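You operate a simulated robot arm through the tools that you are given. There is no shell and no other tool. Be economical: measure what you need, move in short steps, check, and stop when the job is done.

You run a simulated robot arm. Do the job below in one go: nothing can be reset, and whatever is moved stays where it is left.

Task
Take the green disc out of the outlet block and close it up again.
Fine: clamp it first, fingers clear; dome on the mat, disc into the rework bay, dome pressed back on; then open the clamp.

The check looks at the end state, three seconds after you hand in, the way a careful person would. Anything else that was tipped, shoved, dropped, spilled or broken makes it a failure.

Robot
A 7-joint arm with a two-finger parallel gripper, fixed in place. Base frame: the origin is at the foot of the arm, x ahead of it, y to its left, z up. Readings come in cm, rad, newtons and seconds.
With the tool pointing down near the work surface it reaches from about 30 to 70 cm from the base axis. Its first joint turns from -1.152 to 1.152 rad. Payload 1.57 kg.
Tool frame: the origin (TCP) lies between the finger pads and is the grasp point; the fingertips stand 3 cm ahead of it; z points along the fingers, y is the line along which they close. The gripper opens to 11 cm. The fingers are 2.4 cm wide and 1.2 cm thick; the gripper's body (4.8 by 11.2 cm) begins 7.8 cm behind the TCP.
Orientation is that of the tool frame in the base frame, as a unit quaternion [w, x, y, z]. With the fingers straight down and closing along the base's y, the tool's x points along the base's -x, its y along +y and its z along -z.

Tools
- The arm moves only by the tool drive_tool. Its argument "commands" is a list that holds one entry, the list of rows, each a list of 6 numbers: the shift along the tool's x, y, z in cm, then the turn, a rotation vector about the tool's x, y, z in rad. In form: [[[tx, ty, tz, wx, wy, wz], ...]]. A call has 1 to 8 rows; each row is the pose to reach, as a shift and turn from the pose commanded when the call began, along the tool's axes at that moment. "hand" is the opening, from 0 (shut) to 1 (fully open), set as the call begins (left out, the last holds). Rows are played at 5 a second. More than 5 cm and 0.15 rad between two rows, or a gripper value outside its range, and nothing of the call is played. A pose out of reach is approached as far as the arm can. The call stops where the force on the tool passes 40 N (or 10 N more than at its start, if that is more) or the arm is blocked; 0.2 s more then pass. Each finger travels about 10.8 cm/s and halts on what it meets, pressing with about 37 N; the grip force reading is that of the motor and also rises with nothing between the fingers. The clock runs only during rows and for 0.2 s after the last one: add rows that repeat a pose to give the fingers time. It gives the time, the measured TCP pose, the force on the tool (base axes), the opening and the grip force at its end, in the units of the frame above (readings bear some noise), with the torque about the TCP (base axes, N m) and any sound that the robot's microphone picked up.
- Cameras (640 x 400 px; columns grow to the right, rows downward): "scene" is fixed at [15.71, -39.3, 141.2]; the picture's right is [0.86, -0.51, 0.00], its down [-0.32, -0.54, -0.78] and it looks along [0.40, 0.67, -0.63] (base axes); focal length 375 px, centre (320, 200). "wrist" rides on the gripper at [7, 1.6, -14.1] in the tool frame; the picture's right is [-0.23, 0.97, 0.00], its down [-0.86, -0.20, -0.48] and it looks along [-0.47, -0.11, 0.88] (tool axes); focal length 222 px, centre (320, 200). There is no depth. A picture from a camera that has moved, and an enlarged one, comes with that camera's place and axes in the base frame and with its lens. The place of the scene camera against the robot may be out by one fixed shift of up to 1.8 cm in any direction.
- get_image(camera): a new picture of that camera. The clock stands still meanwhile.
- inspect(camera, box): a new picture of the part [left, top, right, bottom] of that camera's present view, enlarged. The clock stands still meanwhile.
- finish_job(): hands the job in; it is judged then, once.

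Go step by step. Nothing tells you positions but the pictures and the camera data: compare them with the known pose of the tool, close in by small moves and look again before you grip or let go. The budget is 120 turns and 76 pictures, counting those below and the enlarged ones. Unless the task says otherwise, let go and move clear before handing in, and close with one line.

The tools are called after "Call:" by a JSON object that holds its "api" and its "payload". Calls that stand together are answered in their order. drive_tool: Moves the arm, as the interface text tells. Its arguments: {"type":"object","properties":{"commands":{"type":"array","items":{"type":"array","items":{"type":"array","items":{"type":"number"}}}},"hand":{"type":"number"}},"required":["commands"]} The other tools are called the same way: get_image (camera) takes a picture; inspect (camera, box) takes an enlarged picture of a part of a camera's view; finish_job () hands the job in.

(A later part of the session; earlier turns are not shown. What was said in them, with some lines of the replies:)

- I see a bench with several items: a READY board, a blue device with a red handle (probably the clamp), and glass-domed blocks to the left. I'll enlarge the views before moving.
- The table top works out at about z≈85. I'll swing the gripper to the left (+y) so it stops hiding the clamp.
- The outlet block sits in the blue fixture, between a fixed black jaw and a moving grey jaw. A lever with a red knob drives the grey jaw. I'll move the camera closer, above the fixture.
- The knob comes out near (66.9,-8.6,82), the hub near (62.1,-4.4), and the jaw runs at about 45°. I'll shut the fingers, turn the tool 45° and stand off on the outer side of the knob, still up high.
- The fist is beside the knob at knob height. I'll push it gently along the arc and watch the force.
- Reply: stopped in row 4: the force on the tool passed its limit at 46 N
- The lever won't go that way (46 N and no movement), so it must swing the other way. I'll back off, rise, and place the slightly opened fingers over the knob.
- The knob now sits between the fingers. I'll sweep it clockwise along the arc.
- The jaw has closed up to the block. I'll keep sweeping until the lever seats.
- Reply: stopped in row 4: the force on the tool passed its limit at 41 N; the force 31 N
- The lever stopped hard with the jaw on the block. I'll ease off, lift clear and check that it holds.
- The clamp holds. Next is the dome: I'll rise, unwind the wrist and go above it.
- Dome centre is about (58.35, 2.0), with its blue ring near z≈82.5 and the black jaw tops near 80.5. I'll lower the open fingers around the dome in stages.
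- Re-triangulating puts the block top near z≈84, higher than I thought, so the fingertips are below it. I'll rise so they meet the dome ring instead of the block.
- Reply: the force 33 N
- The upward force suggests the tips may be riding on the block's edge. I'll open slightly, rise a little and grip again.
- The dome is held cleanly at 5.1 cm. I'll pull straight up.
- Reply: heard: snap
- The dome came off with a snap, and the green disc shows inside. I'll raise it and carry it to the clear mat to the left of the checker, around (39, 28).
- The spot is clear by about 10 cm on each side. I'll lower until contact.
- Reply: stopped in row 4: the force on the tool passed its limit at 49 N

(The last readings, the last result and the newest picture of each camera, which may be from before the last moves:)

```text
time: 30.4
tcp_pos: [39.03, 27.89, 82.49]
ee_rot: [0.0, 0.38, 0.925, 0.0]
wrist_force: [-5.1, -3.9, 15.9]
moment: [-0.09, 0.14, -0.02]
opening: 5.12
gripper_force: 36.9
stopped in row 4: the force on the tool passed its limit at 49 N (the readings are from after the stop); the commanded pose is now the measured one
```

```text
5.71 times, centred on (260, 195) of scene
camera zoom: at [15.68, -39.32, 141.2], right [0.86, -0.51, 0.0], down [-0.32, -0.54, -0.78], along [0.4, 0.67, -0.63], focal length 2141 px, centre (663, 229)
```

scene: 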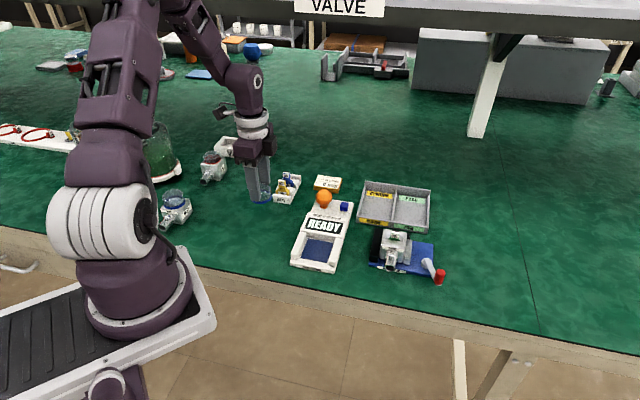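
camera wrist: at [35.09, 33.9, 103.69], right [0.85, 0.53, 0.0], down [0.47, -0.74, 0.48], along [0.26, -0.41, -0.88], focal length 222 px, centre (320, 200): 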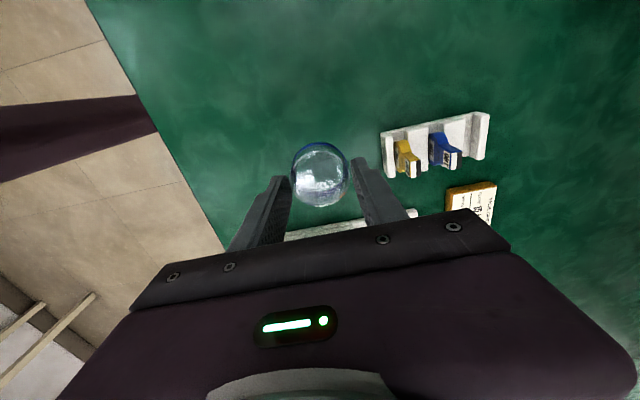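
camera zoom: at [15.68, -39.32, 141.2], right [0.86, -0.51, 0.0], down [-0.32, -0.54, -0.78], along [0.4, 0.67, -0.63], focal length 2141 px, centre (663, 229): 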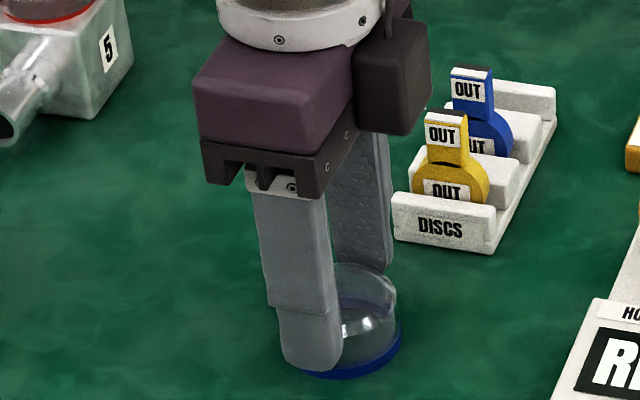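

The dome is touching the mat. I'll release it and rise.

Call:
{"api": "drive_tool", "payload": {"commands": [[[0, 0, -0.1, 0, 0, 0], [0, 0, -0.1, 0, 0, 0]]]}}

Call:
{"api": "drive_tool", "payload": {"commands": [[[0, 0, 0, 0, 0, 0], [0, 0, 0, 0, 0, 0], [0, 0, 0, 0, 0, 0]]], "hand": 0.7}}

Call:
{"api": "drive_tool", "payload": {"commands": [[[0, 0, -2, 0, 0, 0], [0, 0, -5, 0, 0, 0], [0, 0, -9, 0, 0, 0], [0, 0, -12, 0, 0, 0], [0, 0, -12, 0, 0, 0]]]}}

Call:
{"api": "inspect", "payload": {"camera": "wrist", "box": [240, 60, 400, 200]}}

Call:
{"api": "inspect", "payload": {"camera": "scene", "box": [370, 210, 450, 280]}}

```text
time: 31.0
tcp_pos: [39.01, 28.01, 82.44]
ee_rot: [0.001, 0.379, 0.925, 0.0]
wrist_force: [0.0, 0.8, 0.8]
moment: [-0.02, -0.02, 0.01]
opening: 5.13
gripper_force: 37.4
```

```text
time: 31.8
tcp_pos: [39.07, 28.0, 82.54]
ee_rot: [0.001, 0.379, 0.925, 0.0]
wrist_force: [-0.1, -0.1, -0.2]
moment: [0.01, -0.01, -0.02]
opening: 7.69
gripper_force: 0.1
```

```text
time: 33.0
tcp_pos: [39.07, 27.95, 94.51]
ee_rot: [0.001, 0.379, 0.925, 0.0]
wrist_force: [-0.2, -0.4, 0.2]
moment: [0.02, -0.02, 0.0]
opening: 7.7
gripper_force: 0.1
```

```text
2.86 times, centred on (320, 130) of wrist
camera zoom: at [35.1, 33.95, 108.63], right [0.85, 0.53, 0.0], down [0.47, -0.74, 0.48], along [0.26, -0.41, -0.88], focal length 635 px, centre (320, 400)
```

zoom: 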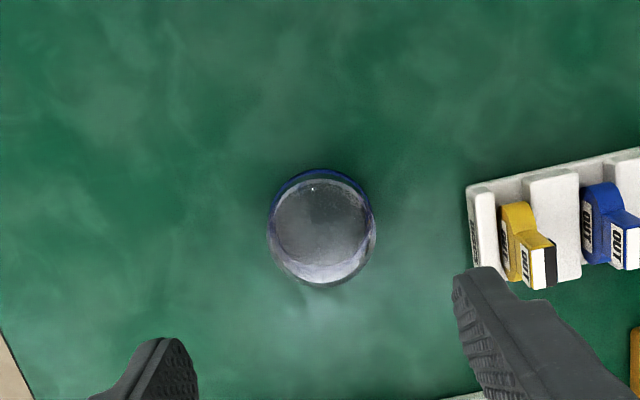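

```text
5.71 times, centred on (410, 245) of scene
camera zoom: at [15.71, -39.3, 141.2], right [0.86, -0.51, 0.0], down [-0.32, -0.54, -0.78], along [0.4, 0.67, -0.63], focal length 2141 px, centre (-194, -57)
```

zoom: 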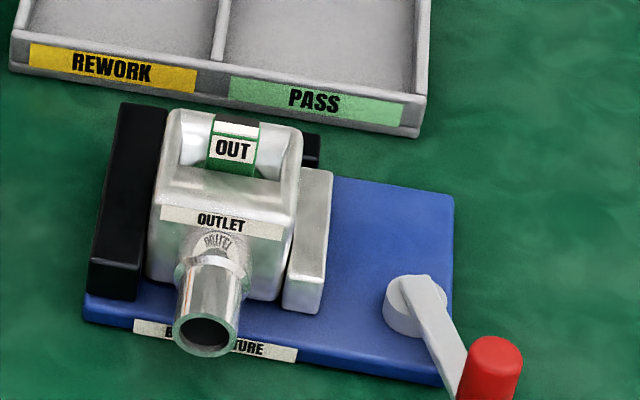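

The dome stands well. Back above the open block to look at the disc tab.

Call:
{"api": "drive_tool", "payload": {"commands": [[[-3, -0.5, -2, 0, 0, 0], [-7, -1, -3, 0, 0, 0], [-11, -1.6, -3, 0, 0, 0], [-15, -2.2, -3, 0, 0, 0], [-19, -2.8, -3, 0, 0, 0], [-23, -3.4, -3, 0, 0, 0], [-27, -4, -3, 0, 0, 0], [-30, -4.5, -2, 0, 0, 0]]]}}

Call:
{"api": "drive_tool", "payload": {"commands": [[[-1.7, -0.3, 2, 0, 0, 0], [-1.7, -0.3, 4, 0, 0, 0], [-1.7, -0.3, 4, 0, 0, 0]]]}}

Call:
{"api": "inspect", "payload": {"camera": "wrist", "box": [250, 90, 390, 210]}}

Call:
{"api": "inspect", "payload": {"camera": "scene", "box": [375, 210, 425, 265]}}

```text
time: 34.8
tcp_pos: [57.25, 3.74, 96.51]
ee_rot: [0.0, 0.38, 0.925, 0.0]
wrist_force: [0.8, -0.5, -0.2]
moment: [0.03, 0.0, 0.0]
opening: 7.71
gripper_force: 0.0
```

```text
time: 35.6
tcp_pos: [58.23, 2.32, 92.6]
ee_rot: [0.001, 0.38, 0.925, 0.0]
wrist_force: [0.4, -0.3, -0.1]
moment: [-0.01, 0.03, 0.0]
opening: 7.7
gripper_force: 0.0
```

```text
3.33 times, centred on (320, 150) of wrist
camera zoom: at [54.26, 8.25, 106.66], right [0.85, 0.53, 0.0], down [0.47, -0.74, 0.48], along [0.26, -0.41, -0.88], focal length 740 px, centre (320, 367)
```

zoom: 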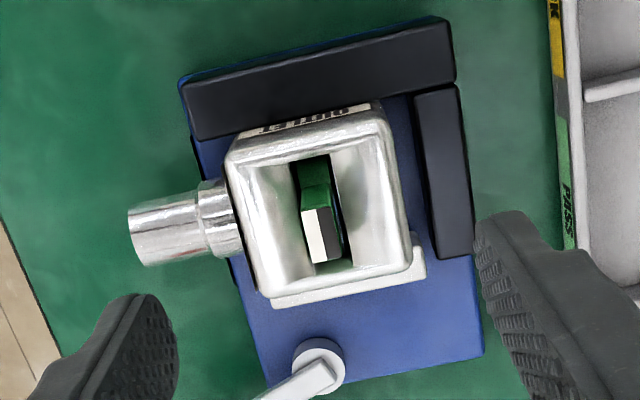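

```text
7.27 times, centred on (400, 238) of scene
camera zoom: at [15.71, -39.3, 141.2], right [0.86, -0.51, 0.0], down [-0.32, -0.54, -0.78], along [0.4, 0.67, -0.63], focal length 2725 px, centre (-262, -73)
```

zoom: 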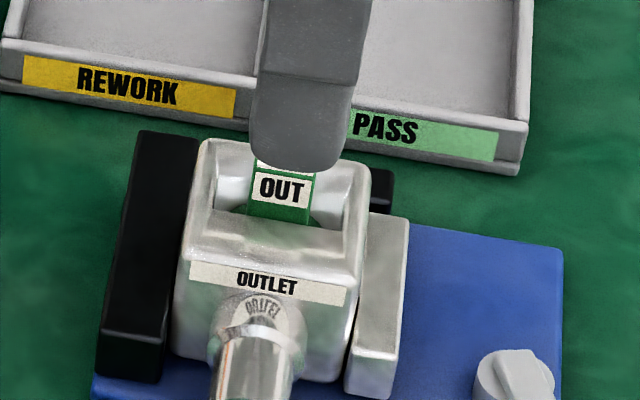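

The tab is about 1 cm thick along my closing axis and about centred. I'll narrow the fingers and lower them around it.

Call:
{"api": "drive_tool", "payload": {"commands": [[[0, -0.15, 0, 0, 0, 0], [0, -0.15, 0, 0, 0, 0], [0, -0.15, 2, 0, 0, 0], [0, -0.15, 4, 0, 0, 0], [0, -0.15, 4, 0, 0, 0]]], "hand": 0.27}}

Call:
{"api": "inspect", "payload": {"camera": "wrist", "box": [250, 90, 390, 210]}}

Call:
{"api": "inspect", "payload": {"camera": "scene", "box": [375, 210, 425, 265]}}

```text
time: 36.8
tcp_pos: [58.03, 2.13, 88.44]
ee_rot: [0.001, 0.379, 0.925, -0.001]
wrist_force: [0.5, 1.1, -0.7]
moment: [0.01, 0.0, 0.0]
opening: 2.94
gripper_force: 0.0
```

```text
3.33 times, centred on (320, 150) of wrist
camera zoom: at [54.16, 8.22, 102.61], right [0.85, 0.53, 0.0], down [0.47, -0.74, 0.48], along [0.26, -0.41, -0.88], focal length 740 px, centre (320, 367)
```

zoom: 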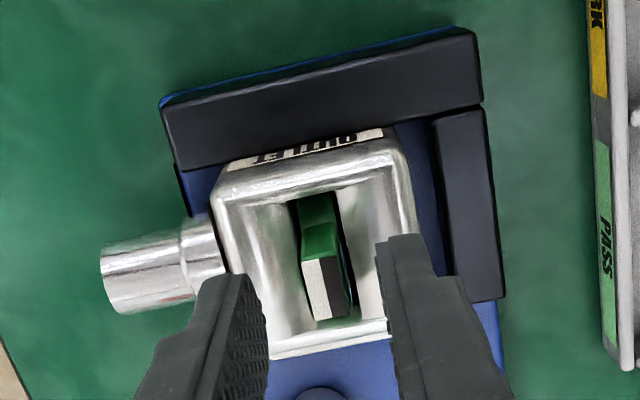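

```text
7.27 times, centred on (400, 238) of scene
camera zoom: at [15.71, -39.3, 141.2], right [0.86, -0.51, 0.0], down [-0.32, -0.54, -0.78], along [0.4, 0.67, -0.63], focal length 2725 px, centre (-262, -73)
```

zoom: 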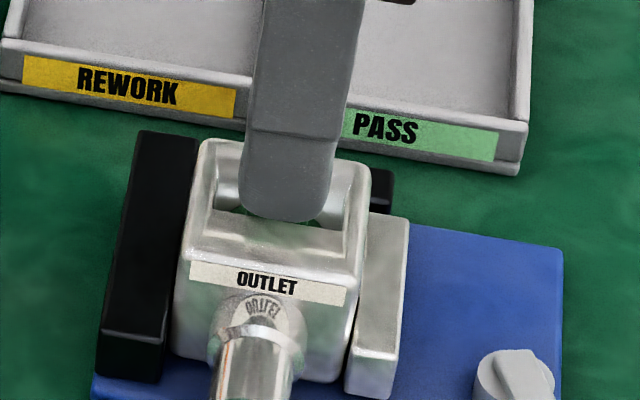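

Call:
{"api": "drive_tool", "payload": {"commands": [[[0, 0, 0.5, 0, 0, 0], [0, 0, 1, 0, 0, 0], [0, 0, 1.2, 0, 0, 0], [0, 0, 1.2, 0, 0, 0]]]}}

Call:
{"api": "inspect", "payload": {"camera": "wrist", "box": [250, 90, 390, 210]}}

```text
time: 37.8
tcp_pos: [58.2, 2.26, 87.38]
ee_rot: [0.001, 0.38, 0.925, 0.0]
wrist_force: [0.1, 0.6, 0.6]
moment: [0.0, -0.01, -0.01]
opening: 2.97
gripper_force: 0.1
```

```text
3.33 times, centred on (320, 150) of wrist
camera zoom: at [54.23, 8.19, 101.46], right [0.85, 0.53, 0.0], down [0.47, -0.74, 0.48], along [0.26, -0.41, -0.88], focal length 740 px, centre (320, 367)
```

zoom: 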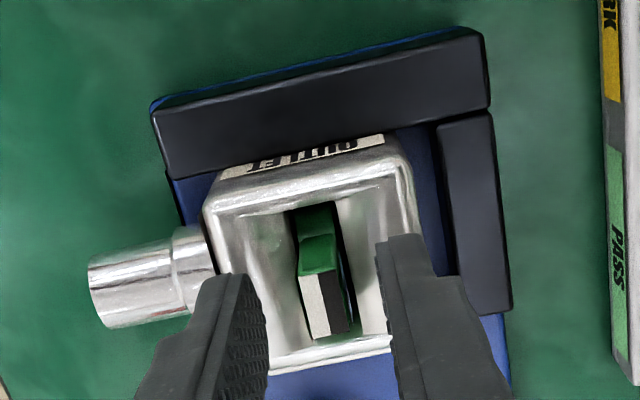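

Call:
{"api": "drive_tool", "payload": {"commands": [[[0, 0, 0.15, 0, 0, 0], [0, 0, 0.3, 0, 0, 0], [0, 0, 0.3, 0, 0, 0]]]}}

Call:
{"api": "drive_tool", "payload": {"commands": [[[0, 0, 0, 0, 0, 0], [0, 0, 0, 0, 0, 0], [0, 0, 0, 0, 0, 0]]], "hand": 0.02}}

Call:
{"api": "drive_tool", "payload": {"commands": [[[0, 0, -0.3, 0, 0, 0], [0, 0, -0.6, 0, 0, 0], [0, 0, -1.2, 0, 0, 0], [0, 0, -2, 0, 0, 0], [0, 0, -2, 0, 0, 0]]]}}

Call:
{"api": "inspect", "payload": {"camera": "scene", "box": [370, 195, 430, 265]}}

```text
time: 38.6
tcp_pos: [58.2, 2.17, 87.14]
ee_rot: [0.001, 0.379, 0.925, -0.001]
wrist_force: [0.1, 0.8, 0.5]
moment: [-0.02, -0.02, -0.04]
opening: 2.97
gripper_force: 0.0
```

```text
time: 39.4
tcp_pos: [58.12, 2.25, 87.02]
ee_rot: [0.001, 0.379, 0.925, -0.001]
wrist_force: [0.0, 0.1, -0.7]
moment: [-0.01, 0.03, -0.05]
opening: 0.83
gripper_force: 27.0
```

```text
time: 40.6
tcp_pos: [58.26, 2.28, 89.1]
ee_rot: [0.001, 0.38, 0.925, 0.0]
wrist_force: [-0.3, 0.1, -0.5]
moment: [-0.04, -0.05, 0.0]
opening: 0.86
gripper_force: 27.1
```

```text
5.71 times, centred on (400, 230) of scene
camera zoom: at [15.71, -39.3, 141.2], right [0.86, -0.51, 0.0], down [-0.32, -0.54, -0.78], along [0.4, 0.67, -0.63], focal length 2141 px, centre (-137, 29)
```

zoom: 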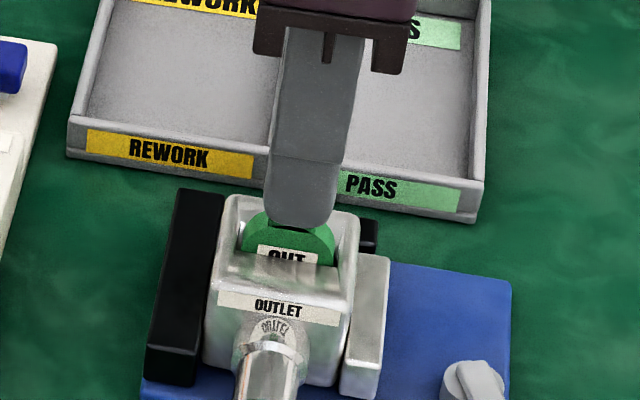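

The disc is sliding out. I'll lift it clear and carry it over the rework bay.

Call:
{"api": "drive_tool", "payload": {"commands": [[[0, 0, -3, 0, 0, 0], [0, 0, -6, 0, 0, 0], [0, 0, -9, 0, 0, 0], [1.3, 3.6, -9, 0, 0, 0], [2.6, 7.2, -9, 0, 0, 0], [4, 11, -9, 0, 0, 0], [5.3, 14.7, -9, 0, 0, 0], [5.3, 14.7, -9, 0, 0, 0]]]}}

Call:
{"api": "get_image", "payload": {"camera": "wrist"}}

Call:
{"api": "inspect", "payload": {"camera": "scene", "box": [340, 130, 450, 280]}}

```text
time: 42.4
tcp_pos: [64.61, 16.38, 98.16]
ee_rot: [0.001, 0.38, 0.925, 0.0]
wrist_force: [-0.2, 0.2, -0.2]
moment: [0.03, 0.0, 0.02]
opening: 0.85
gripper_force: 27.6
```

```text
25 pictures are left
camera wrist: at [60.74, 22.38, 112.14], right [0.85, 0.53, 0.0], down [0.47, -0.74, 0.48], along [0.26, -0.41, -0.88], focal length 222 px, centre (320, 200)
```

wrist: 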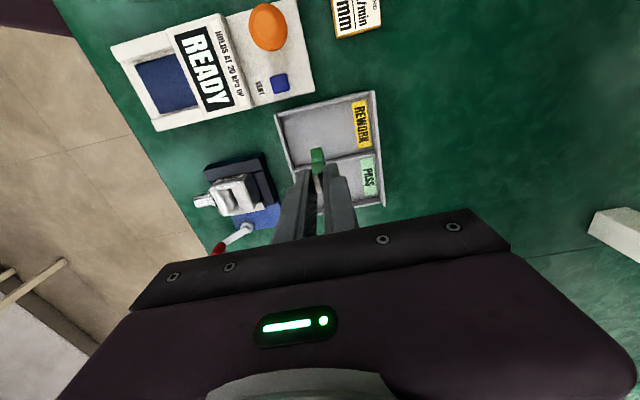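

```text
2.67 times, centred on (395, 205) of scene
camera zoom: at [15.71, -39.3, 141.2], right [0.86, -0.51, 0.0], down [-0.32, -0.54, -0.78], along [0.4, 0.67, -0.63], focal length 999 px, centre (120, 187)
```

zoom: 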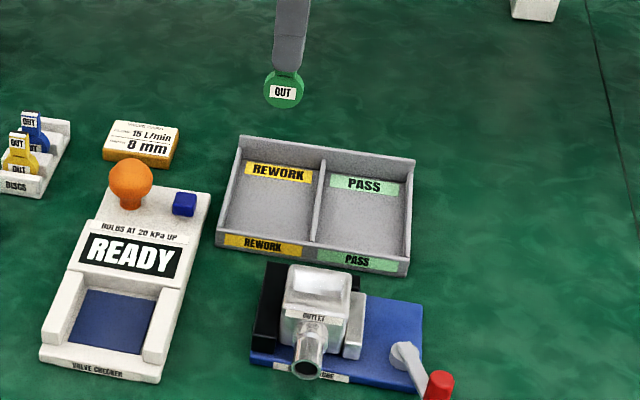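

Call:
{"api": "drive_tool", "payload": {"commands": [[[0, 1.1, 1, 0, 0, 0], [0, 1.1, 4, 0, 0, 0], [0, 1.1, 7, 0, 0, 0], [0, 1.1, 10, 0, 0, 0], [0, 1.1, 10.6, 0, 0, 0], [0, 1.1, 10.6, 0, 0, 0]]]}}

Call:
{"api": "inspect", "payload": {"camera": "scene", "box": [350, 160, 440, 250]}}

```text
time: 43.8
tcp_pos: [65.56, 17.11, 87.52]
ee_rot: [0.001, 0.38, 0.925, 0.0]
wrist_force: [-0.7, -0.3, 1.1]
moment: [0.0, -0.01, 0.03]
opening: 0.84
gripper_force: 27.6
```

```text
4.44 times, centred on (395, 205) of scene
camera zoom: at [15.71, -39.3, 141.2], right [0.86, -0.51, 0.0], down [-0.32, -0.54, -0.78], along [0.4, 0.67, -0.63], focal length 1665 px, centre (-13, 178)
```

zoom: 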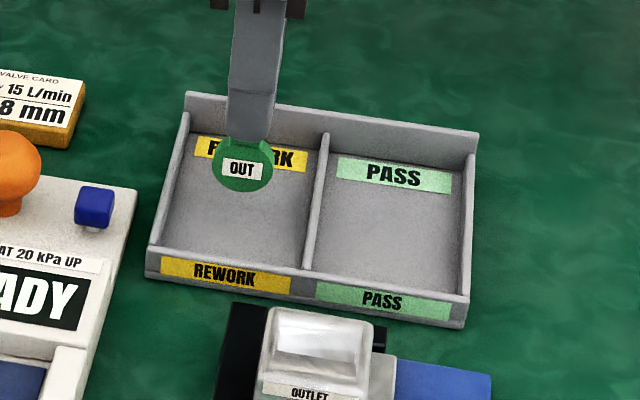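

Call:
{"api": "drive_tool", "payload": {"commands": [[[0, 0, 0.4, 0, 0, 0], [0, 0, 0.8, 0, 0, 0], [0, 0, 1.2, 0, 0, 0], [0, 0, 1.5, 0, 0, 0], [0, 0, 1.8, 0, 0, 0], [0, 0, 2.1, 0, 0, 0], [0, 0, 2.4, 0, 0, 0], [0, 0, 2.7, 0, 0, 0]]]}}

Call:
{"api": "inspect", "payload": {"camera": "scene", "box": [350, 160, 440, 250]}}

```text
time: 45.6
tcp_pos: [65.58, 17.03, 84.88]
ee_rot: [0.003, 0.379, 0.925, 0.001]
wrist_force: [-0.6, -2.3, 30.7]
moment: [-0.19, 0.06, 0.01]
opening: 0.84
gripper_force: 28.1
```

```text
4.44 times, centred on (395, 205) of scene
camera zoom: at [15.64, -39.32, 141.21], right [0.86, -0.51, 0.0], down [-0.32, -0.54, -0.78], along [0.4, 0.67, -0.63], focal length 1665 px, centre (-13, 178)
```

zoom: 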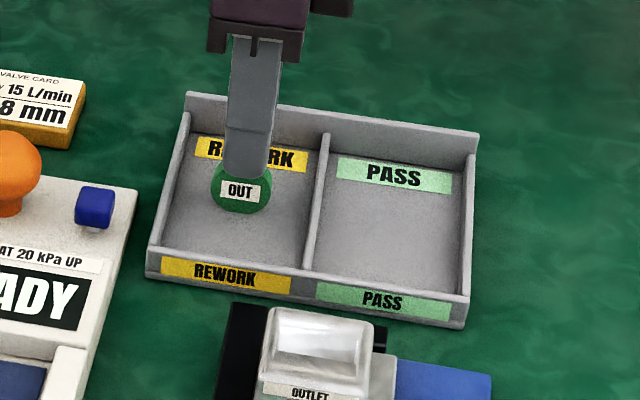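

The disc is resting on the bay floor. I'll take the pressure off and let go.

Call:
{"api": "drive_tool", "payload": {"commands": [[[0, 0, -0.2, 0, 0, 0], [0, 0, -0.2, 0, 0, 0]]]}}

Call:
{"api": "drive_tool", "payload": {"commands": [[[0, 0, 0, 0, 0, 0], [0, 0, 0, 0, 0, 0], [0, 0, 0, 0, 0, 0], [0, 0, 0, 0, 0, 0]]], "hand": 0.6}}

Call:
{"api": "drive_tool", "payload": {"commands": [[[0, 0, -2, 0, 0, 0], [0, 0, -5, 0, 0, 0], [0, 0, -9, 0, 0, 0], [0, 0, -13, 0, 0, 0], [0, 0, -13, 0, 0, 0]]]}}

Call:
{"api": "inspect", "payload": {"camera": "scene", "box": [350, 160, 440, 250]}}

```text
time: 46.2
tcp_pos: [65.51, 17.14, 84.91]
ee_rot: [0.001, 0.38, 0.925, 0.0]
wrist_force: [5.5, -2.4, 11.8]
moment: [-0.18, -0.35, -0.03]
opening: 0.85
gripper_force: 27.1
```

```text
time: 47.2
tcp_pos: [65.52, 17.01, 85.03]
ee_rot: [0.001, 0.379, 0.925, 0.0]
wrist_force: [0.4, 0.4, -0.4]
moment: [0.01, 0.0, 0.0]
opening: 6.57
gripper_force: 0.1
```

```text
time: 48.4
tcp_pos: [65.42, 17.05, 98.12]
ee_rot: [0.001, 0.38, 0.925, -0.001]
wrist_force: [-0.1, -0.4, 0.2]
moment: [-0.01, 0.0, 0.01]
opening: 6.58
gripper_force: 0.1
```

```text
4.44 times, centred on (395, 205) of scene
camera zoom: at [15.71, -39.3, 141.2], right [0.86, -0.51, 0.0], down [-0.32, -0.54, -0.78], along [0.4, 0.67, -0.63], focal length 1665 px, centre (-13, 178)
```

zoom: 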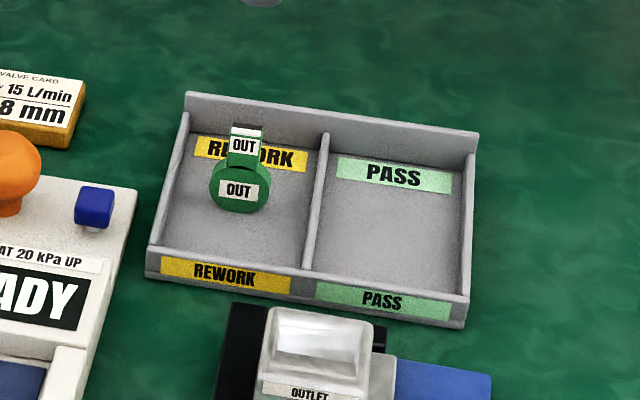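

The disc stands in the rework bay. Next I'll fetch the dome.

Call:
{"api": "drive_tool", "payload": {"commands": [[[3.8, -1.5, 0, 0, 0, 0], [7.6, -3.1, 0, 0, 0, 0], [11.4, -4.6, 0, 0, 0, 0], [15.2, -6.2, 0, 0, 0, 0], [19, -7.7, 0, 0, 0, 0], [22.8, -9.3, 0, 0, 0, 0], [26.5, -10.8, 0, 0, 0, 0], [26.5, -10.8, 3.5, 0, 0, 0]]], "hand": 0.7}}

Call:
{"api": "inspect", "payload": {"camera": "wrist", "box": [240, 60, 400, 200]}}

```text
time: 50.2
tcp_pos: [38.93, 28.19, 94.48]
ee_rot: [0.001, 0.38, 0.925, 0.0]
wrist_force: [-0.2, -0.5, 0.2]
moment: [0.0, 0.02, 0.01]
opening: 7.72
gripper_force: 0.0
```

```text
2.86 times, centred on (320, 130) of wrist
camera zoom: at [35.03, 34.15, 108.56], right [0.85, 0.53, 0.0], down [0.47, -0.74, 0.48], along [0.26, -0.41, -0.88], focal length 635 px, centre (320, 400)
```

zoom: 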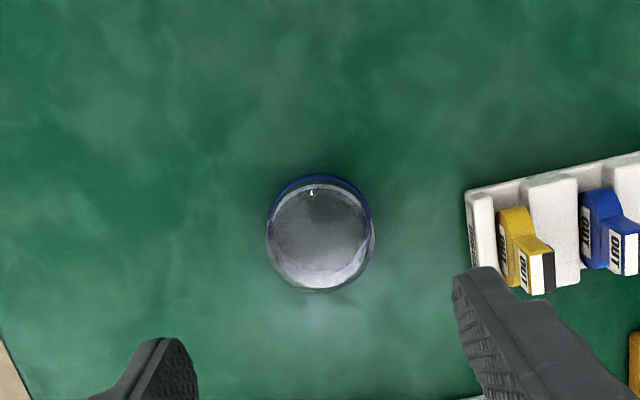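

Call:
{"api": "drive_tool", "payload": {"commands": [[[-0.25, -0.07, 3, 0, 0, 0], [-0.25, -0.07, 6, 0, 0, 0], [-0.25, -0.07, 9, 0, 0, 0], [-0.25, -0.07, 11, 0, 0, 0], [-0.25, -0.07, 11.95, 0, 0, 0], [-0.25, -0.07, 11.95, 0, 0, 0]]]}}

Call:
{"api": "drive_tool", "payload": {"commands": [[[0, 0, 0, 0, 0, 0], [0, 0, 0, 0, 0, 0], [0, 0, 0, 0, 0, 0]]], "hand": 0.38}}

Call:
{"api": "drive_tool", "payload": {"commands": [[[0, 0, -1, 0, 0, 0], [0, 0, -4, 0, 0, 0], [0, 0, -8, 0, 0, 0], [0, 0, -12, 0, 0, 0], [0, 0, -14, 0, 0, 0], [0, 0, -14, 0, 0, 0]]]}}

Call:
{"api": "inspect", "payload": {"camera": "scene", "box": [220, 120, 300, 210]}}

```text
time: 51.6
tcp_pos: [39.21, 27.91, 82.42]
ee_rot: [0.001, 0.379, 0.925, 0.0]
wrist_force: [0.3, 0.1, 0.1]
moment: [0.03, 0.03, 0.01]
opening: 7.68
gripper_force: 0.1
```

```text
time: 52.4
tcp_pos: [39.13, 27.85, 82.38]
ee_rot: [0.0, 0.379, 0.925, -0.001]
wrist_force: [-0.1, -0.3, -0.8]
moment: [-0.01, 0.01, 0.01]
opening: 5.12
gripper_force: 36.8
```

```text
time: 53.8
tcp_pos: [39.14, 27.83, 96.42]
ee_rot: [0.002, 0.38, 0.925, -0.001]
wrist_force: [0.8, 1.2, -1.1]
moment: [-0.03, 0.0, -0.01]
opening: 5.11
gripper_force: 37.0
```

```text
4.44 times, centred on (260, 165) of scene
camera zoom: at [15.71, -39.3, 141.2], right [0.86, -0.51, 0.0], down [-0.32, -0.54, -0.78], along [0.4, 0.67, -0.63], focal length 1665 px, centre (587, 356)
```

zoom: 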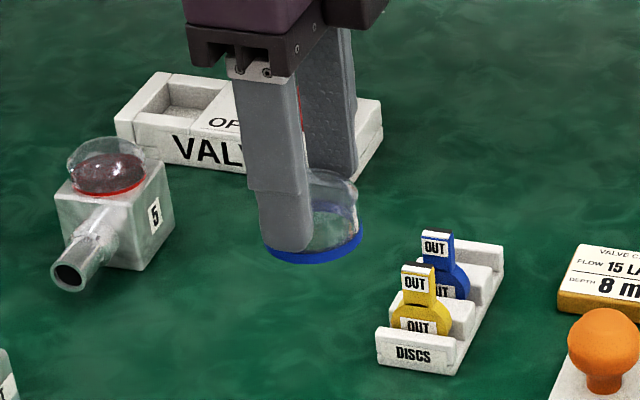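

Call:
{"api": "drive_tool", "payload": {"commands": [[[-4, -0.6, -0.5, 0, 0, 0], [-8, -1.2, -1, 0, 0, 0], [-12, -1.8, -1, 0, 0, 0], [-16, -2.4, -1, 0, 0, 0], [-20, -3, -1, 0, 0, 0], [-24, -3.6, -1, 0, 0, 0], [-28, -4.2, 0, 0, 0, 0], [-31.64, -4.64, 1, 0, 0, 0]]]}}

Call:
{"api": "drive_tool", "payload": {"commands": [[[0, 0, 2, 0, 0, 0], [0, 0, 5, 0, 0, 0], [0, 0, 5, 0, 0, 0]]]}}

Call:
{"api": "inspect", "payload": {"camera": "scene", "box": [360, 180, 440, 260]}}

Call:
{"api": "inspect", "payload": {"camera": "wrist", "box": [230, 90, 410, 250]}}

```text
time: 55.6
tcp_pos: [58.36, 2.32, 95.57]
ee_rot: [0.0, 0.379, 0.926, 0.001]
wrist_force: [0.1, 0.1, 0.1]
moment: [0.03, 0.03, -0.06]
opening: 5.1
gripper_force: 36.8
```

```text
time: 56.4
tcp_pos: [58.54, 2.43, 90.5]
ee_rot: [0.001, 0.38, 0.925, 0.0]
wrist_force: [0.5, -0.4, -0.6]
moment: [-0.04, -0.04, 0.0]
opening: 5.11
gripper_force: 37.4
```

```text
5.00 times, centred on (400, 220) of scene
camera zoom: at [15.71, -39.3, 141.2], right [0.86, -0.51, 0.0], down [-0.32, -0.54, -0.78], along [0.4, 0.67, -0.63], focal length 1873 px, centre (-80, 100)
```

zoom: 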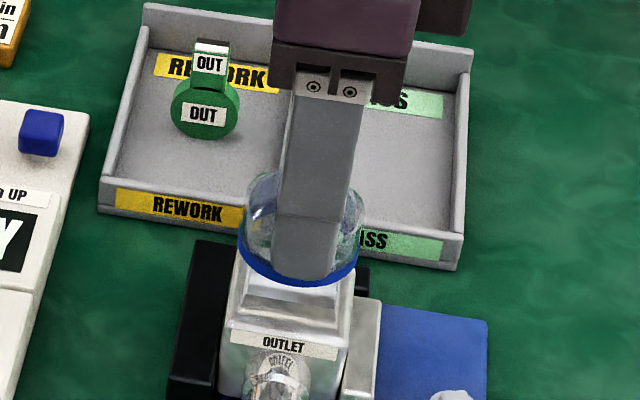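

```text
2.50 times, centred on (320, 170) of wrist
camera zoom: at [54.45, 8.35, 104.62], right [0.85, 0.53, 0.0], down [0.47, -0.74, 0.48], along [0.26, -0.41, -0.88], focal length 555 px, centre (320, 275)
```

zoom: 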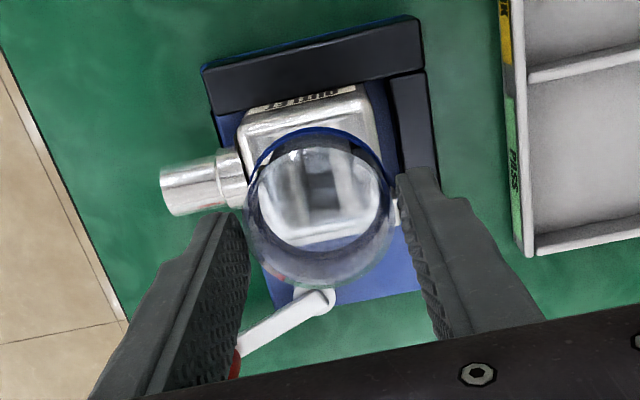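

The alignment matches where the dome was pulled off. I'll press it straight down.

Call:
{"api": "drive_tool", "payload": {"commands": [[[0, 0, 1, 0, 0, 0], [0, 0, 1.8, 0, 0, 0], [0, 0, 2.2, 0, 0, 0], [0, 0, 2.5, 0, 0, 0], [0, 0, 2.8, 0, 0, 0], [0, 0, 3, 0, 0, 0], [0, 0, 3.2, 0, 0, 0]]]}}

Call:
{"api": "inspect", "payload": {"camera": "scene", "box": [370, 200, 430, 260]}}

```text
time: 57.6
tcp_pos: [58.37, 2.28, 88.04]
ee_rot: [0.003, 0.38, 0.925, 0.0]
wrist_force: [-5.0, -0.6, 11.4]
moment: [0.01, 0.23, 0.02]
opening: 5.09
gripper_force: 36.9
heard: snap
stopped in row 6: the force on the tool passed its limit at 46 N (the readings are from after the stop); the commanded pose is now the measured one
```

```text
6.67 times, centred on (400, 230) of scene
camera zoom: at [15.67, -39.3, 141.21], right [0.86, -0.51, 0.0], down [-0.32, -0.54, -0.78], along [0.4, 0.67, -0.63], focal length 2498 px, centre (-213, 0)
```

zoom: 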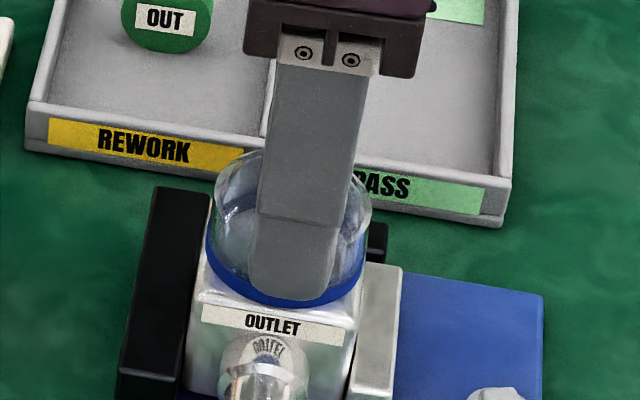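

I heard a snap. I'll release, rise and check the seating.

Call:
{"api": "drive_tool", "payload": {"commands": [[[0, 0, 0, 0, 0, 0], [0, 0, 0, 0, 0, 0], [0, 0, 0, 0, 0, 0]]], "hand": 0.65}}

Call:
{"api": "drive_tool", "payload": {"commands": [[[0, 0, -2, 0, 0, 0], [0, 0, -5, 0, 0, 0], [0, 0, -9, 0, 0, 0], [4, 0, -9, 0, 0, 0], [8, 0, -9, 0, 0, 0], [8, 0, -9, 0, 0, 0]]]}}

Call:
{"api": "inspect", "payload": {"camera": "scene", "box": [350, 175, 478, 285]}}

```text
time: 58.4
tcp_pos: [58.5, 2.25, 87.93]
ee_rot: [0.001, 0.379, 0.925, -0.001]
wrist_force: [0.5, -1.0, 0.9]
moment: [0.04, -0.01, 0.01]
opening: 7.14
gripper_force: 0.0
```

```text
time: 59.8
tcp_pos: [52.7, 7.98, 96.92]
ee_rot: [0.001, 0.38, 0.925, 0.0]
wrist_force: [-0.2, 0.0, -0.3]
moment: [-0.02, 0.0, -0.04]
opening: 7.14
gripper_force: 0.0
```

```text
3.64 times, centred on (414, 230) of scene
camera zoom: at [15.71, -39.3, 141.2], right [0.86, -0.51, 0.0], down [-0.32, -0.54, -0.78], along [0.4, 0.67, -0.63], focal length 1362 px, centre (-22, 91)
```

zoom: 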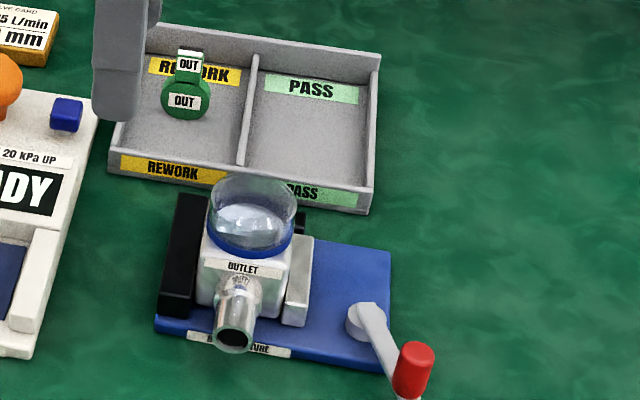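

Call:
{"api": "inspect", "payload": {"camera": "scene", "box": [380, 218, 425, 265]}}

Call:
{"api": "get_image", "payload": {"camera": "wrist"}}

```text
8.51 times, centred on (402, 242) of scene
camera zoom: at [15.71, -39.3, 141.2], right [0.86, -0.51, 0.0], down [-0.32, -0.54, -0.78], along [0.4, 0.67, -0.63], focal length 3189 px, centre (-382, -153)
```

zoom: 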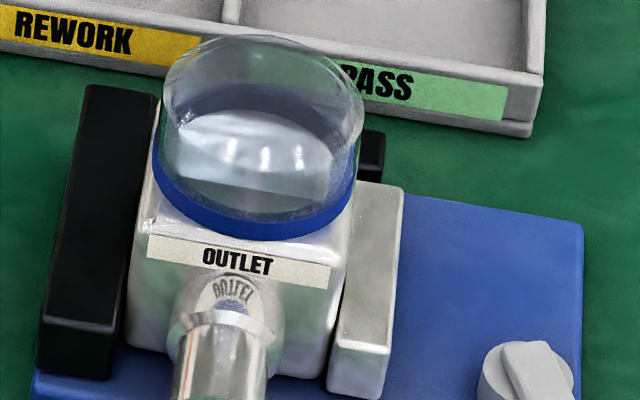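

```text
13 pictures are left
camera wrist: at [48.71, 13.97, 111.03], right [0.85, 0.53, 0.0], down [0.47, -0.74, 0.48], along [0.26, -0.41, -0.88], focal length 222 px, centre (320, 200)
```

wrist: 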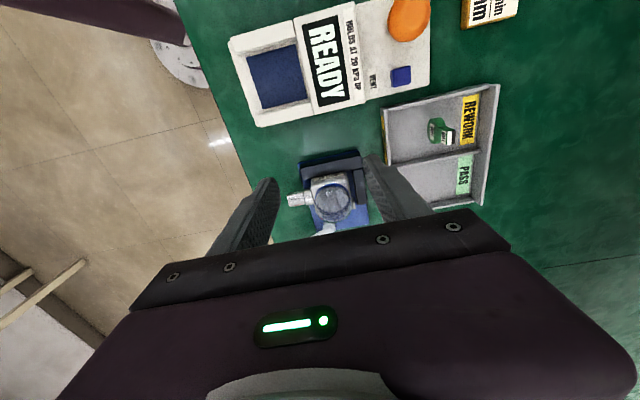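

Snap heard, and the dome looks seated. To be sure it is level, I'll press gently on its top with closed fingers.

Call:
{"api": "drive_tool", "payload": {"commands": [[[0, 0, 0, 0, 0, 0], [-4, 0, 0, 0, 0, 0], [-8, 0, 0, 0, 0, 0], [-8, 0, 2, 0, 0, 0], [-8, 0, 4, 0, 0, 0], [-8, 0, 4, 0, 0, 0]]], "hand": 0}}

Call:
{"api": "drive_tool", "payload": {"commands": [[[0, 0, 0.4, 0, 0, 0], [0, 0, 0.8, 0, 0, 0], [0, 0, 1.2, 0, 0, 0], [0, 0, 1.6, 0, 0, 0], [0, 0, 2, 0, 0, 0], [0, 0, 2.4, 0, 0, 0], [0, 0, 2.8, 0, 0, 0], [0, 0, 3.2, 0, 0, 0]]]}}

```text
time: 61.2
tcp_pos: [58.35, 2.31, 92.95]
ee_rot: [0.002, 0.379, 0.925, -0.001]
wrist_force: [-0.5, -0.1, -0.8]
moment: [-0.03, -0.01, 0.01]
opening: 0.02
gripper_force: 21.4
```

```text
time: 63.0
tcp_pos: [58.48, 2.26, 89.77]
ee_rot: [0.001, 0.379, 0.925, -0.001]
wrist_force: [-0.5, -0.1, 0.2]
moment: [0.0, 0.02, -0.02]
opening: 0.0
gripper_force: 20.4
```

Call:
{"api": "drive_tool", "payload": {"commands": [[[0, 0, 0.2, 0, 0, 0], [0, 0, 0.4, 0, 0, 0], [0, 0, 0.6, 0, 0, 0], [0, 0, 0.8, 0, 0, 0], [0, 0, 1.0, 0, 0, 0], [0, 0, 1.2, 0, 0, 0], [0, 0, 1.4, 0, 0, 0]]]}}

Call:
{"api": "inspect", "payload": {"camera": "scene", "box": [380, 218, 425, 265]}}

```text
time: 64.1
tcp_pos: [58.47, 2.23, 89.31]
ee_rot: [0.002, 0.38, 0.925, -0.001]
wrist_force: [-8.0, 0.0, 15.4]
moment: [0.05, 0.27, 0.01]
opening: 0.0
gripper_force: 21.2
stopped in row 5: the force on the tool passed its limit at 46 N (the readings are from after the stop); the commanded pose is now the measured one
```

```text
8.51 times, centred on (402, 242) of scene
camera zoom: at [15.66, -39.3, 141.21], right [0.86, -0.51, 0.0], down [-0.32, -0.54, -0.78], along [0.4, 0.67, -0.63], focal length 3189 px, centre (-382, -153)
```

zoom: 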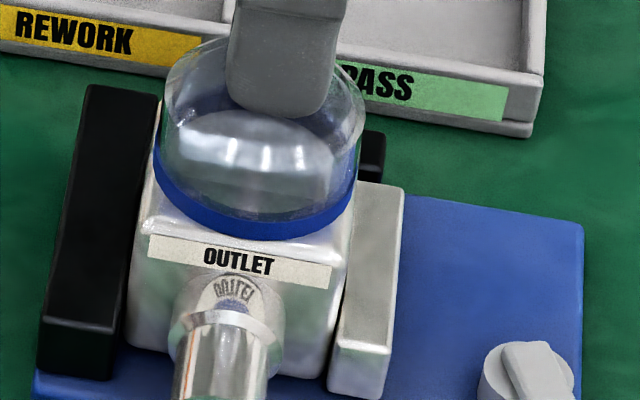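

The dome is firm and seated. I'll rise, turn the wrist and go over the knob to open the clamp.

Call:
{"api": "drive_tool", "payload": {"commands": [[[0, 0, -3, 0, 0, 0], [0, 0, -6, 0, 0, 0.14], [-2, -1.7, -6, 0, 0, 0.28], [-4, -3.4, -6, 0, 0, 0.42], [-6, -5.1, -6, 0, 0, 0.56], [-8, -6.8, -6, 0, 0, 0.7], [-9.15, -7.8, -5, 0, 0, 0.84], [-9.15, -7.8, -3, 0, 0, 0.98]]]}}

Call:
{"api": "drive_tool", "payload": {"commands": [[[0, 0, 1, 0, 0, 0.14], [0, 0, 2, 0, 0, 0.14], [0, 0, 2, 0, 0, 0.14]]], "hand": 0.34}}

Call:
{"api": "get_image", "payload": {"camera": "wrist"}}

```text
time: 65.9
tcp_pos: [59.68, -9.71, 92.16]
ee_rot: [0.002, 0.771, 0.637, 0.001]
wrist_force: [1.2, 0.5, -0.2]
moment: [0.04, 0.01, 0.0]
opening: 0.01
gripper_force: 21.0
```

```text
time: 66.7
tcp_pos: [59.73, -9.75, 90.07]
ee_rot: [0.002, 0.813, 0.582, 0.001]
wrist_force: [0.3, -0.4, -0.2]
moment: [0.02, 0.04, 0.0]
opening: 3.73
gripper_force: 0.0
```

```text
11 pictures are left
camera wrist: at [63.21, -3.7, 104.28], right [0.85, -0.53, 0.0], down [-0.47, -0.74, 0.48], along [-0.25, -0.41, -0.88], focal length 222 px, centre (320, 200)
```

wrist: 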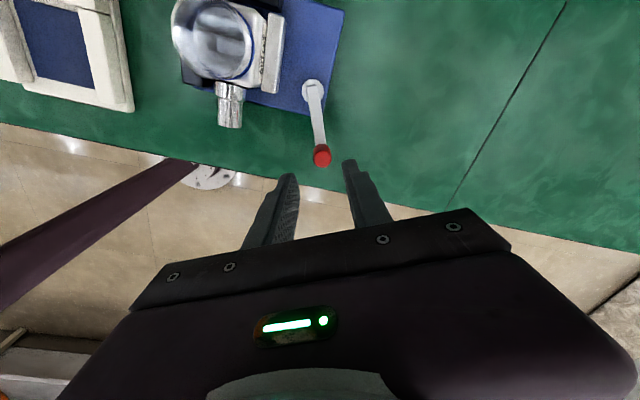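

Call:
{"api": "drive_tool", "payload": {"commands": [[[0.3, 0.1, 2, 0, 0, 0], [0.3, 0.1, 4, 0, 0, 0], [0.3, 0.1, 6, 0, 0, 0], [0.3, 0.1, 6.95, 0, 0, 0], [0.3, 0.1, 6.95, 0, 0, 0]]]}}

Call:
{"api": "drive_tool", "payload": {"commands": [[[0, 0, 0, 0, 0, 0], [0, 0, 0, 0, 0, 0]]], "hand": 0.24}}

Call:
{"api": "get_image", "payload": {"camera": "wrist"}}

```text
time: 67.9
tcp_pos: [59.95, -9.49, 83.27]
ee_rot: [0.002, 0.814, 0.581, 0.0]
wrist_force: [-0.7, 0.7, -0.3]
moment: [0.06, -0.01, 0.05]
opening: 3.75
gripper_force: 0.0
```

```text
time: 68.5
tcp_pos: [59.82, -9.45, 83.22]
ee_rot: [0.002, 0.813, 0.583, 0.001]
wrist_force: [-0.4, -1.0, -0.4]
moment: [0.03, 0.02, 0.03]
opening: 2.62
gripper_force: 0.1
```

```text
10 pictures are left
camera wrist: at [63.48, -3.44, 97.39], right [0.85, -0.53, 0.0], down [-0.47, -0.74, 0.48], along [-0.25, -0.41, -0.88], focal length 222 px, centre (320, 200)
```

wrist: 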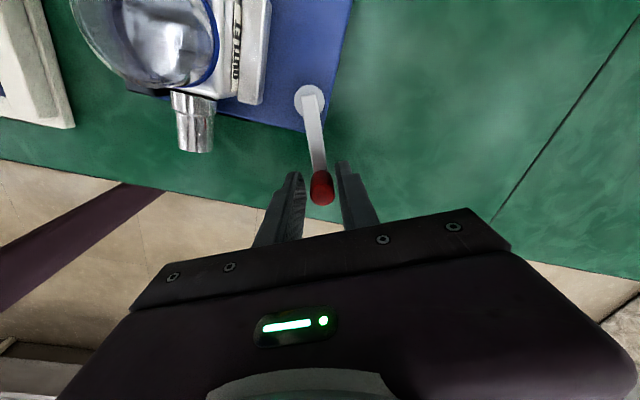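

Call:
{"api": "drive_tool", "payload": {"commands": [[[0, 0.5, 0, 0, 0, -0.05], [0.05, 1.3, 0, 0, 0, -0.15], [0.25, 2.13, 0, 0, 0, -0.3], [0.6, 2.9, 0, 0, 0, -0.45], [1.05, 3.6, 0, 0, 0, -0.6], [1.05, 3.6, 0, 0, 0, -0.6]]]}}

Call:
{"api": "get_image", "payload": {"camera": "wrist"}}

```text
time: 69.9
tcp_pos: [63.61, -9.67, 83.27]
ee_rot: [0.002, 0.604, 0.797, 0.0]
wrist_force: [-1.3, 0.0, -0.5]
moment: [-0.01, 0.0, 0.0]
opening: 2.72
gripper_force: 0.2
```

```text
9 pictures are left
camera wrist: at [63.1, -2.55, 97.41], right [1.0, 0.05, 0.0], down [0.04, -0.88, 0.48], along [0.03, -0.48, -0.88], focal length 222 px, centre (320, 200)
```

wrist: 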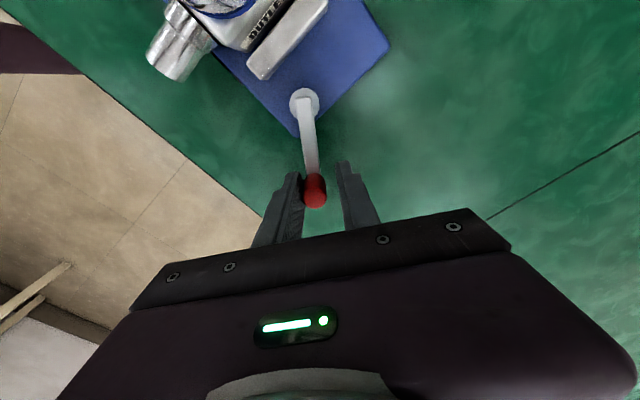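

Call:
{"api": "drive_tool", "payload": {"commands": [[[0.06, 0.83, 0, 0, 0, -0.15], [0.25, 1.63, 0, 0, 0, -0.3], [0.55, 2.4, 0, 0, 0, -0.45], [0.75, 2.75, 0, 0, 0, -0.52], [0.97, 3.12, 0, 0, 0, -0.6], [0.97, 3.12, 0, 0, 0, -0.6]]]}}

Call:
{"api": "get_image", "payload": {"camera": "wrist"}}

```text
time: 71.3
tcp_pos: [66.27, -7.77, 83.26]
ee_rot: [0.003, 0.342, 0.94, -0.001]
wrist_force: [-0.5, -1.3, 1.8]
moment: [-0.09, 0.02, -0.03]
opening: 2.73
gripper_force: 1.0
```

```text
8 pictures are left
camera wrist: at [61.84, -2.13, 97.41], right [0.8, 0.6, 0.0], down [0.53, -0.7, 0.48], along [0.29, -0.38, -0.88], focal length 222 px, centre (320, 200)
```

wrist: 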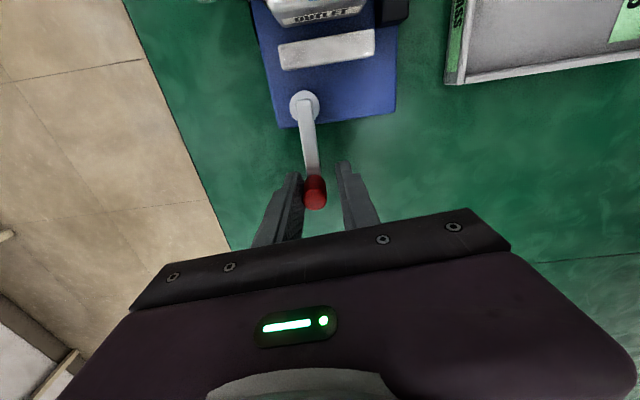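

The jaw has opened. One small nudge to the end stop, then I'll centre, open the fingers and rise clear.

Call:
{"api": "drive_tool", "payload": {"commands": [[[0.05, 0.3, 0, 0, 0, -0.05], [0.1, 0.6, 0, 0, 0, -0.1], [0.1, 0.6, 0, 0, 0, -0.1]]]}}

Call:
{"api": "drive_tool", "payload": {"commands": [[[0, -0.3, 0, 0, 0, 0], [0, -0.4, 0, 0, 0, 0], [0, -0.4, 0, 0, 0, 0]]], "hand": 0.34}}

Call:
{"api": "drive_tool", "payload": {"commands": [[[0, 0, -2, 0, 0, 0], [0, 0, -5, 0, 0, 0], [0, 0, -9, 0, 0, 0], [0, 0, -13, 0, 0, 0], [3, 0, -16, 0, 0, 0], [7, 0, -18, 0, 0, 0], [7, 0, -18, 0, 0, 0]]]}}

Call:
{"api": "get_image", "payload": {"camera": "scene"}}

Call:
{"api": "inspect", "payload": {"camera": "scene", "box": [350, 175, 478, 285]}}

```text
time: 72.1
tcp_pos: [66.51, -7.55, 83.25]
ee_rot: [0.001, 0.295, 0.955, -0.001]
wrist_force: [-7.9, -7.1, 0.1]
moment: [0.07, 0.1, -0.07]
opening: 3.52
gripper_force: 4.7
```

```text
time: 72.9
tcp_pos: [66.43, -7.61, 83.32]
ee_rot: [0.002, 0.295, 0.956, -0.001]
wrist_force: [-0.4, 0.4, 0.5]
moment: [-0.03, 0.01, 0.0]
opening: 3.73
gripper_force: 0.0
```

```text
time: 74.5
tcp_pos: [60.53, -3.59, 101.21]
ee_rot: [0.002, 0.295, 0.955, 0.0]
wrist_force: [0.2, 0.1, 0.5]
moment: [0.02, 0.02, 0.01]
opening: 3.74
gripper_force: 0.1
```

```text
7 pictures are left
```

scene: 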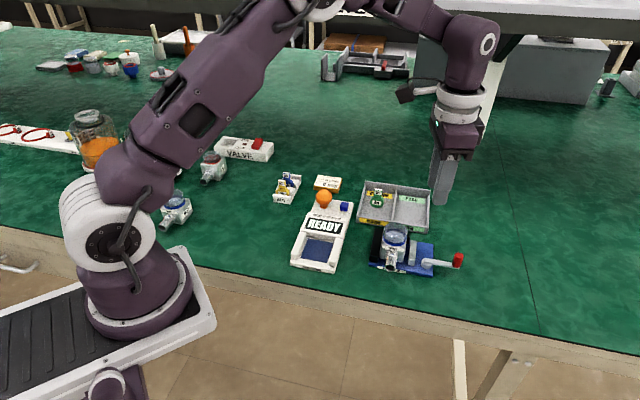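

```text
3.64 times, centred on (414, 230) of scene
camera zoom: at [15.71, -39.3, 141.2], right [0.86, -0.51, 0.0], down [-0.32, -0.54, -0.78], along [0.4, 0.67, -0.63], focal length 1362 px, centre (-22, 91)
```

zoom: 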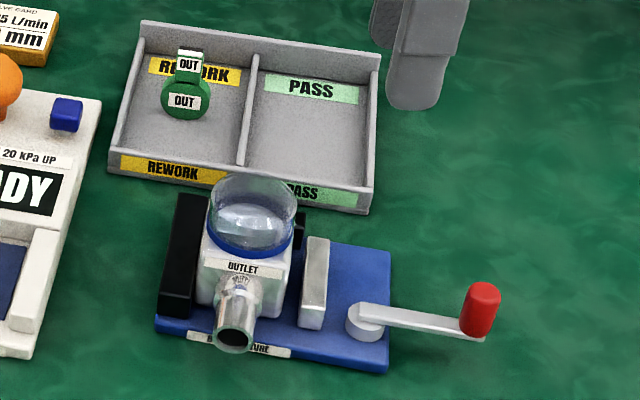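

The dome is seated, the disc is in the rework bay, the clamp lever is back where it started and the gripper is clear. Nothing else has moved, so I'm handing in.

Call:
{"api": "finish_job", "payload": {}}

```text
The job is handed in.
```

The green disc stands in the rework bay, the dome is snapped back onto the outlet block, the clamp is open and the arm is clear; I've handed the job in.
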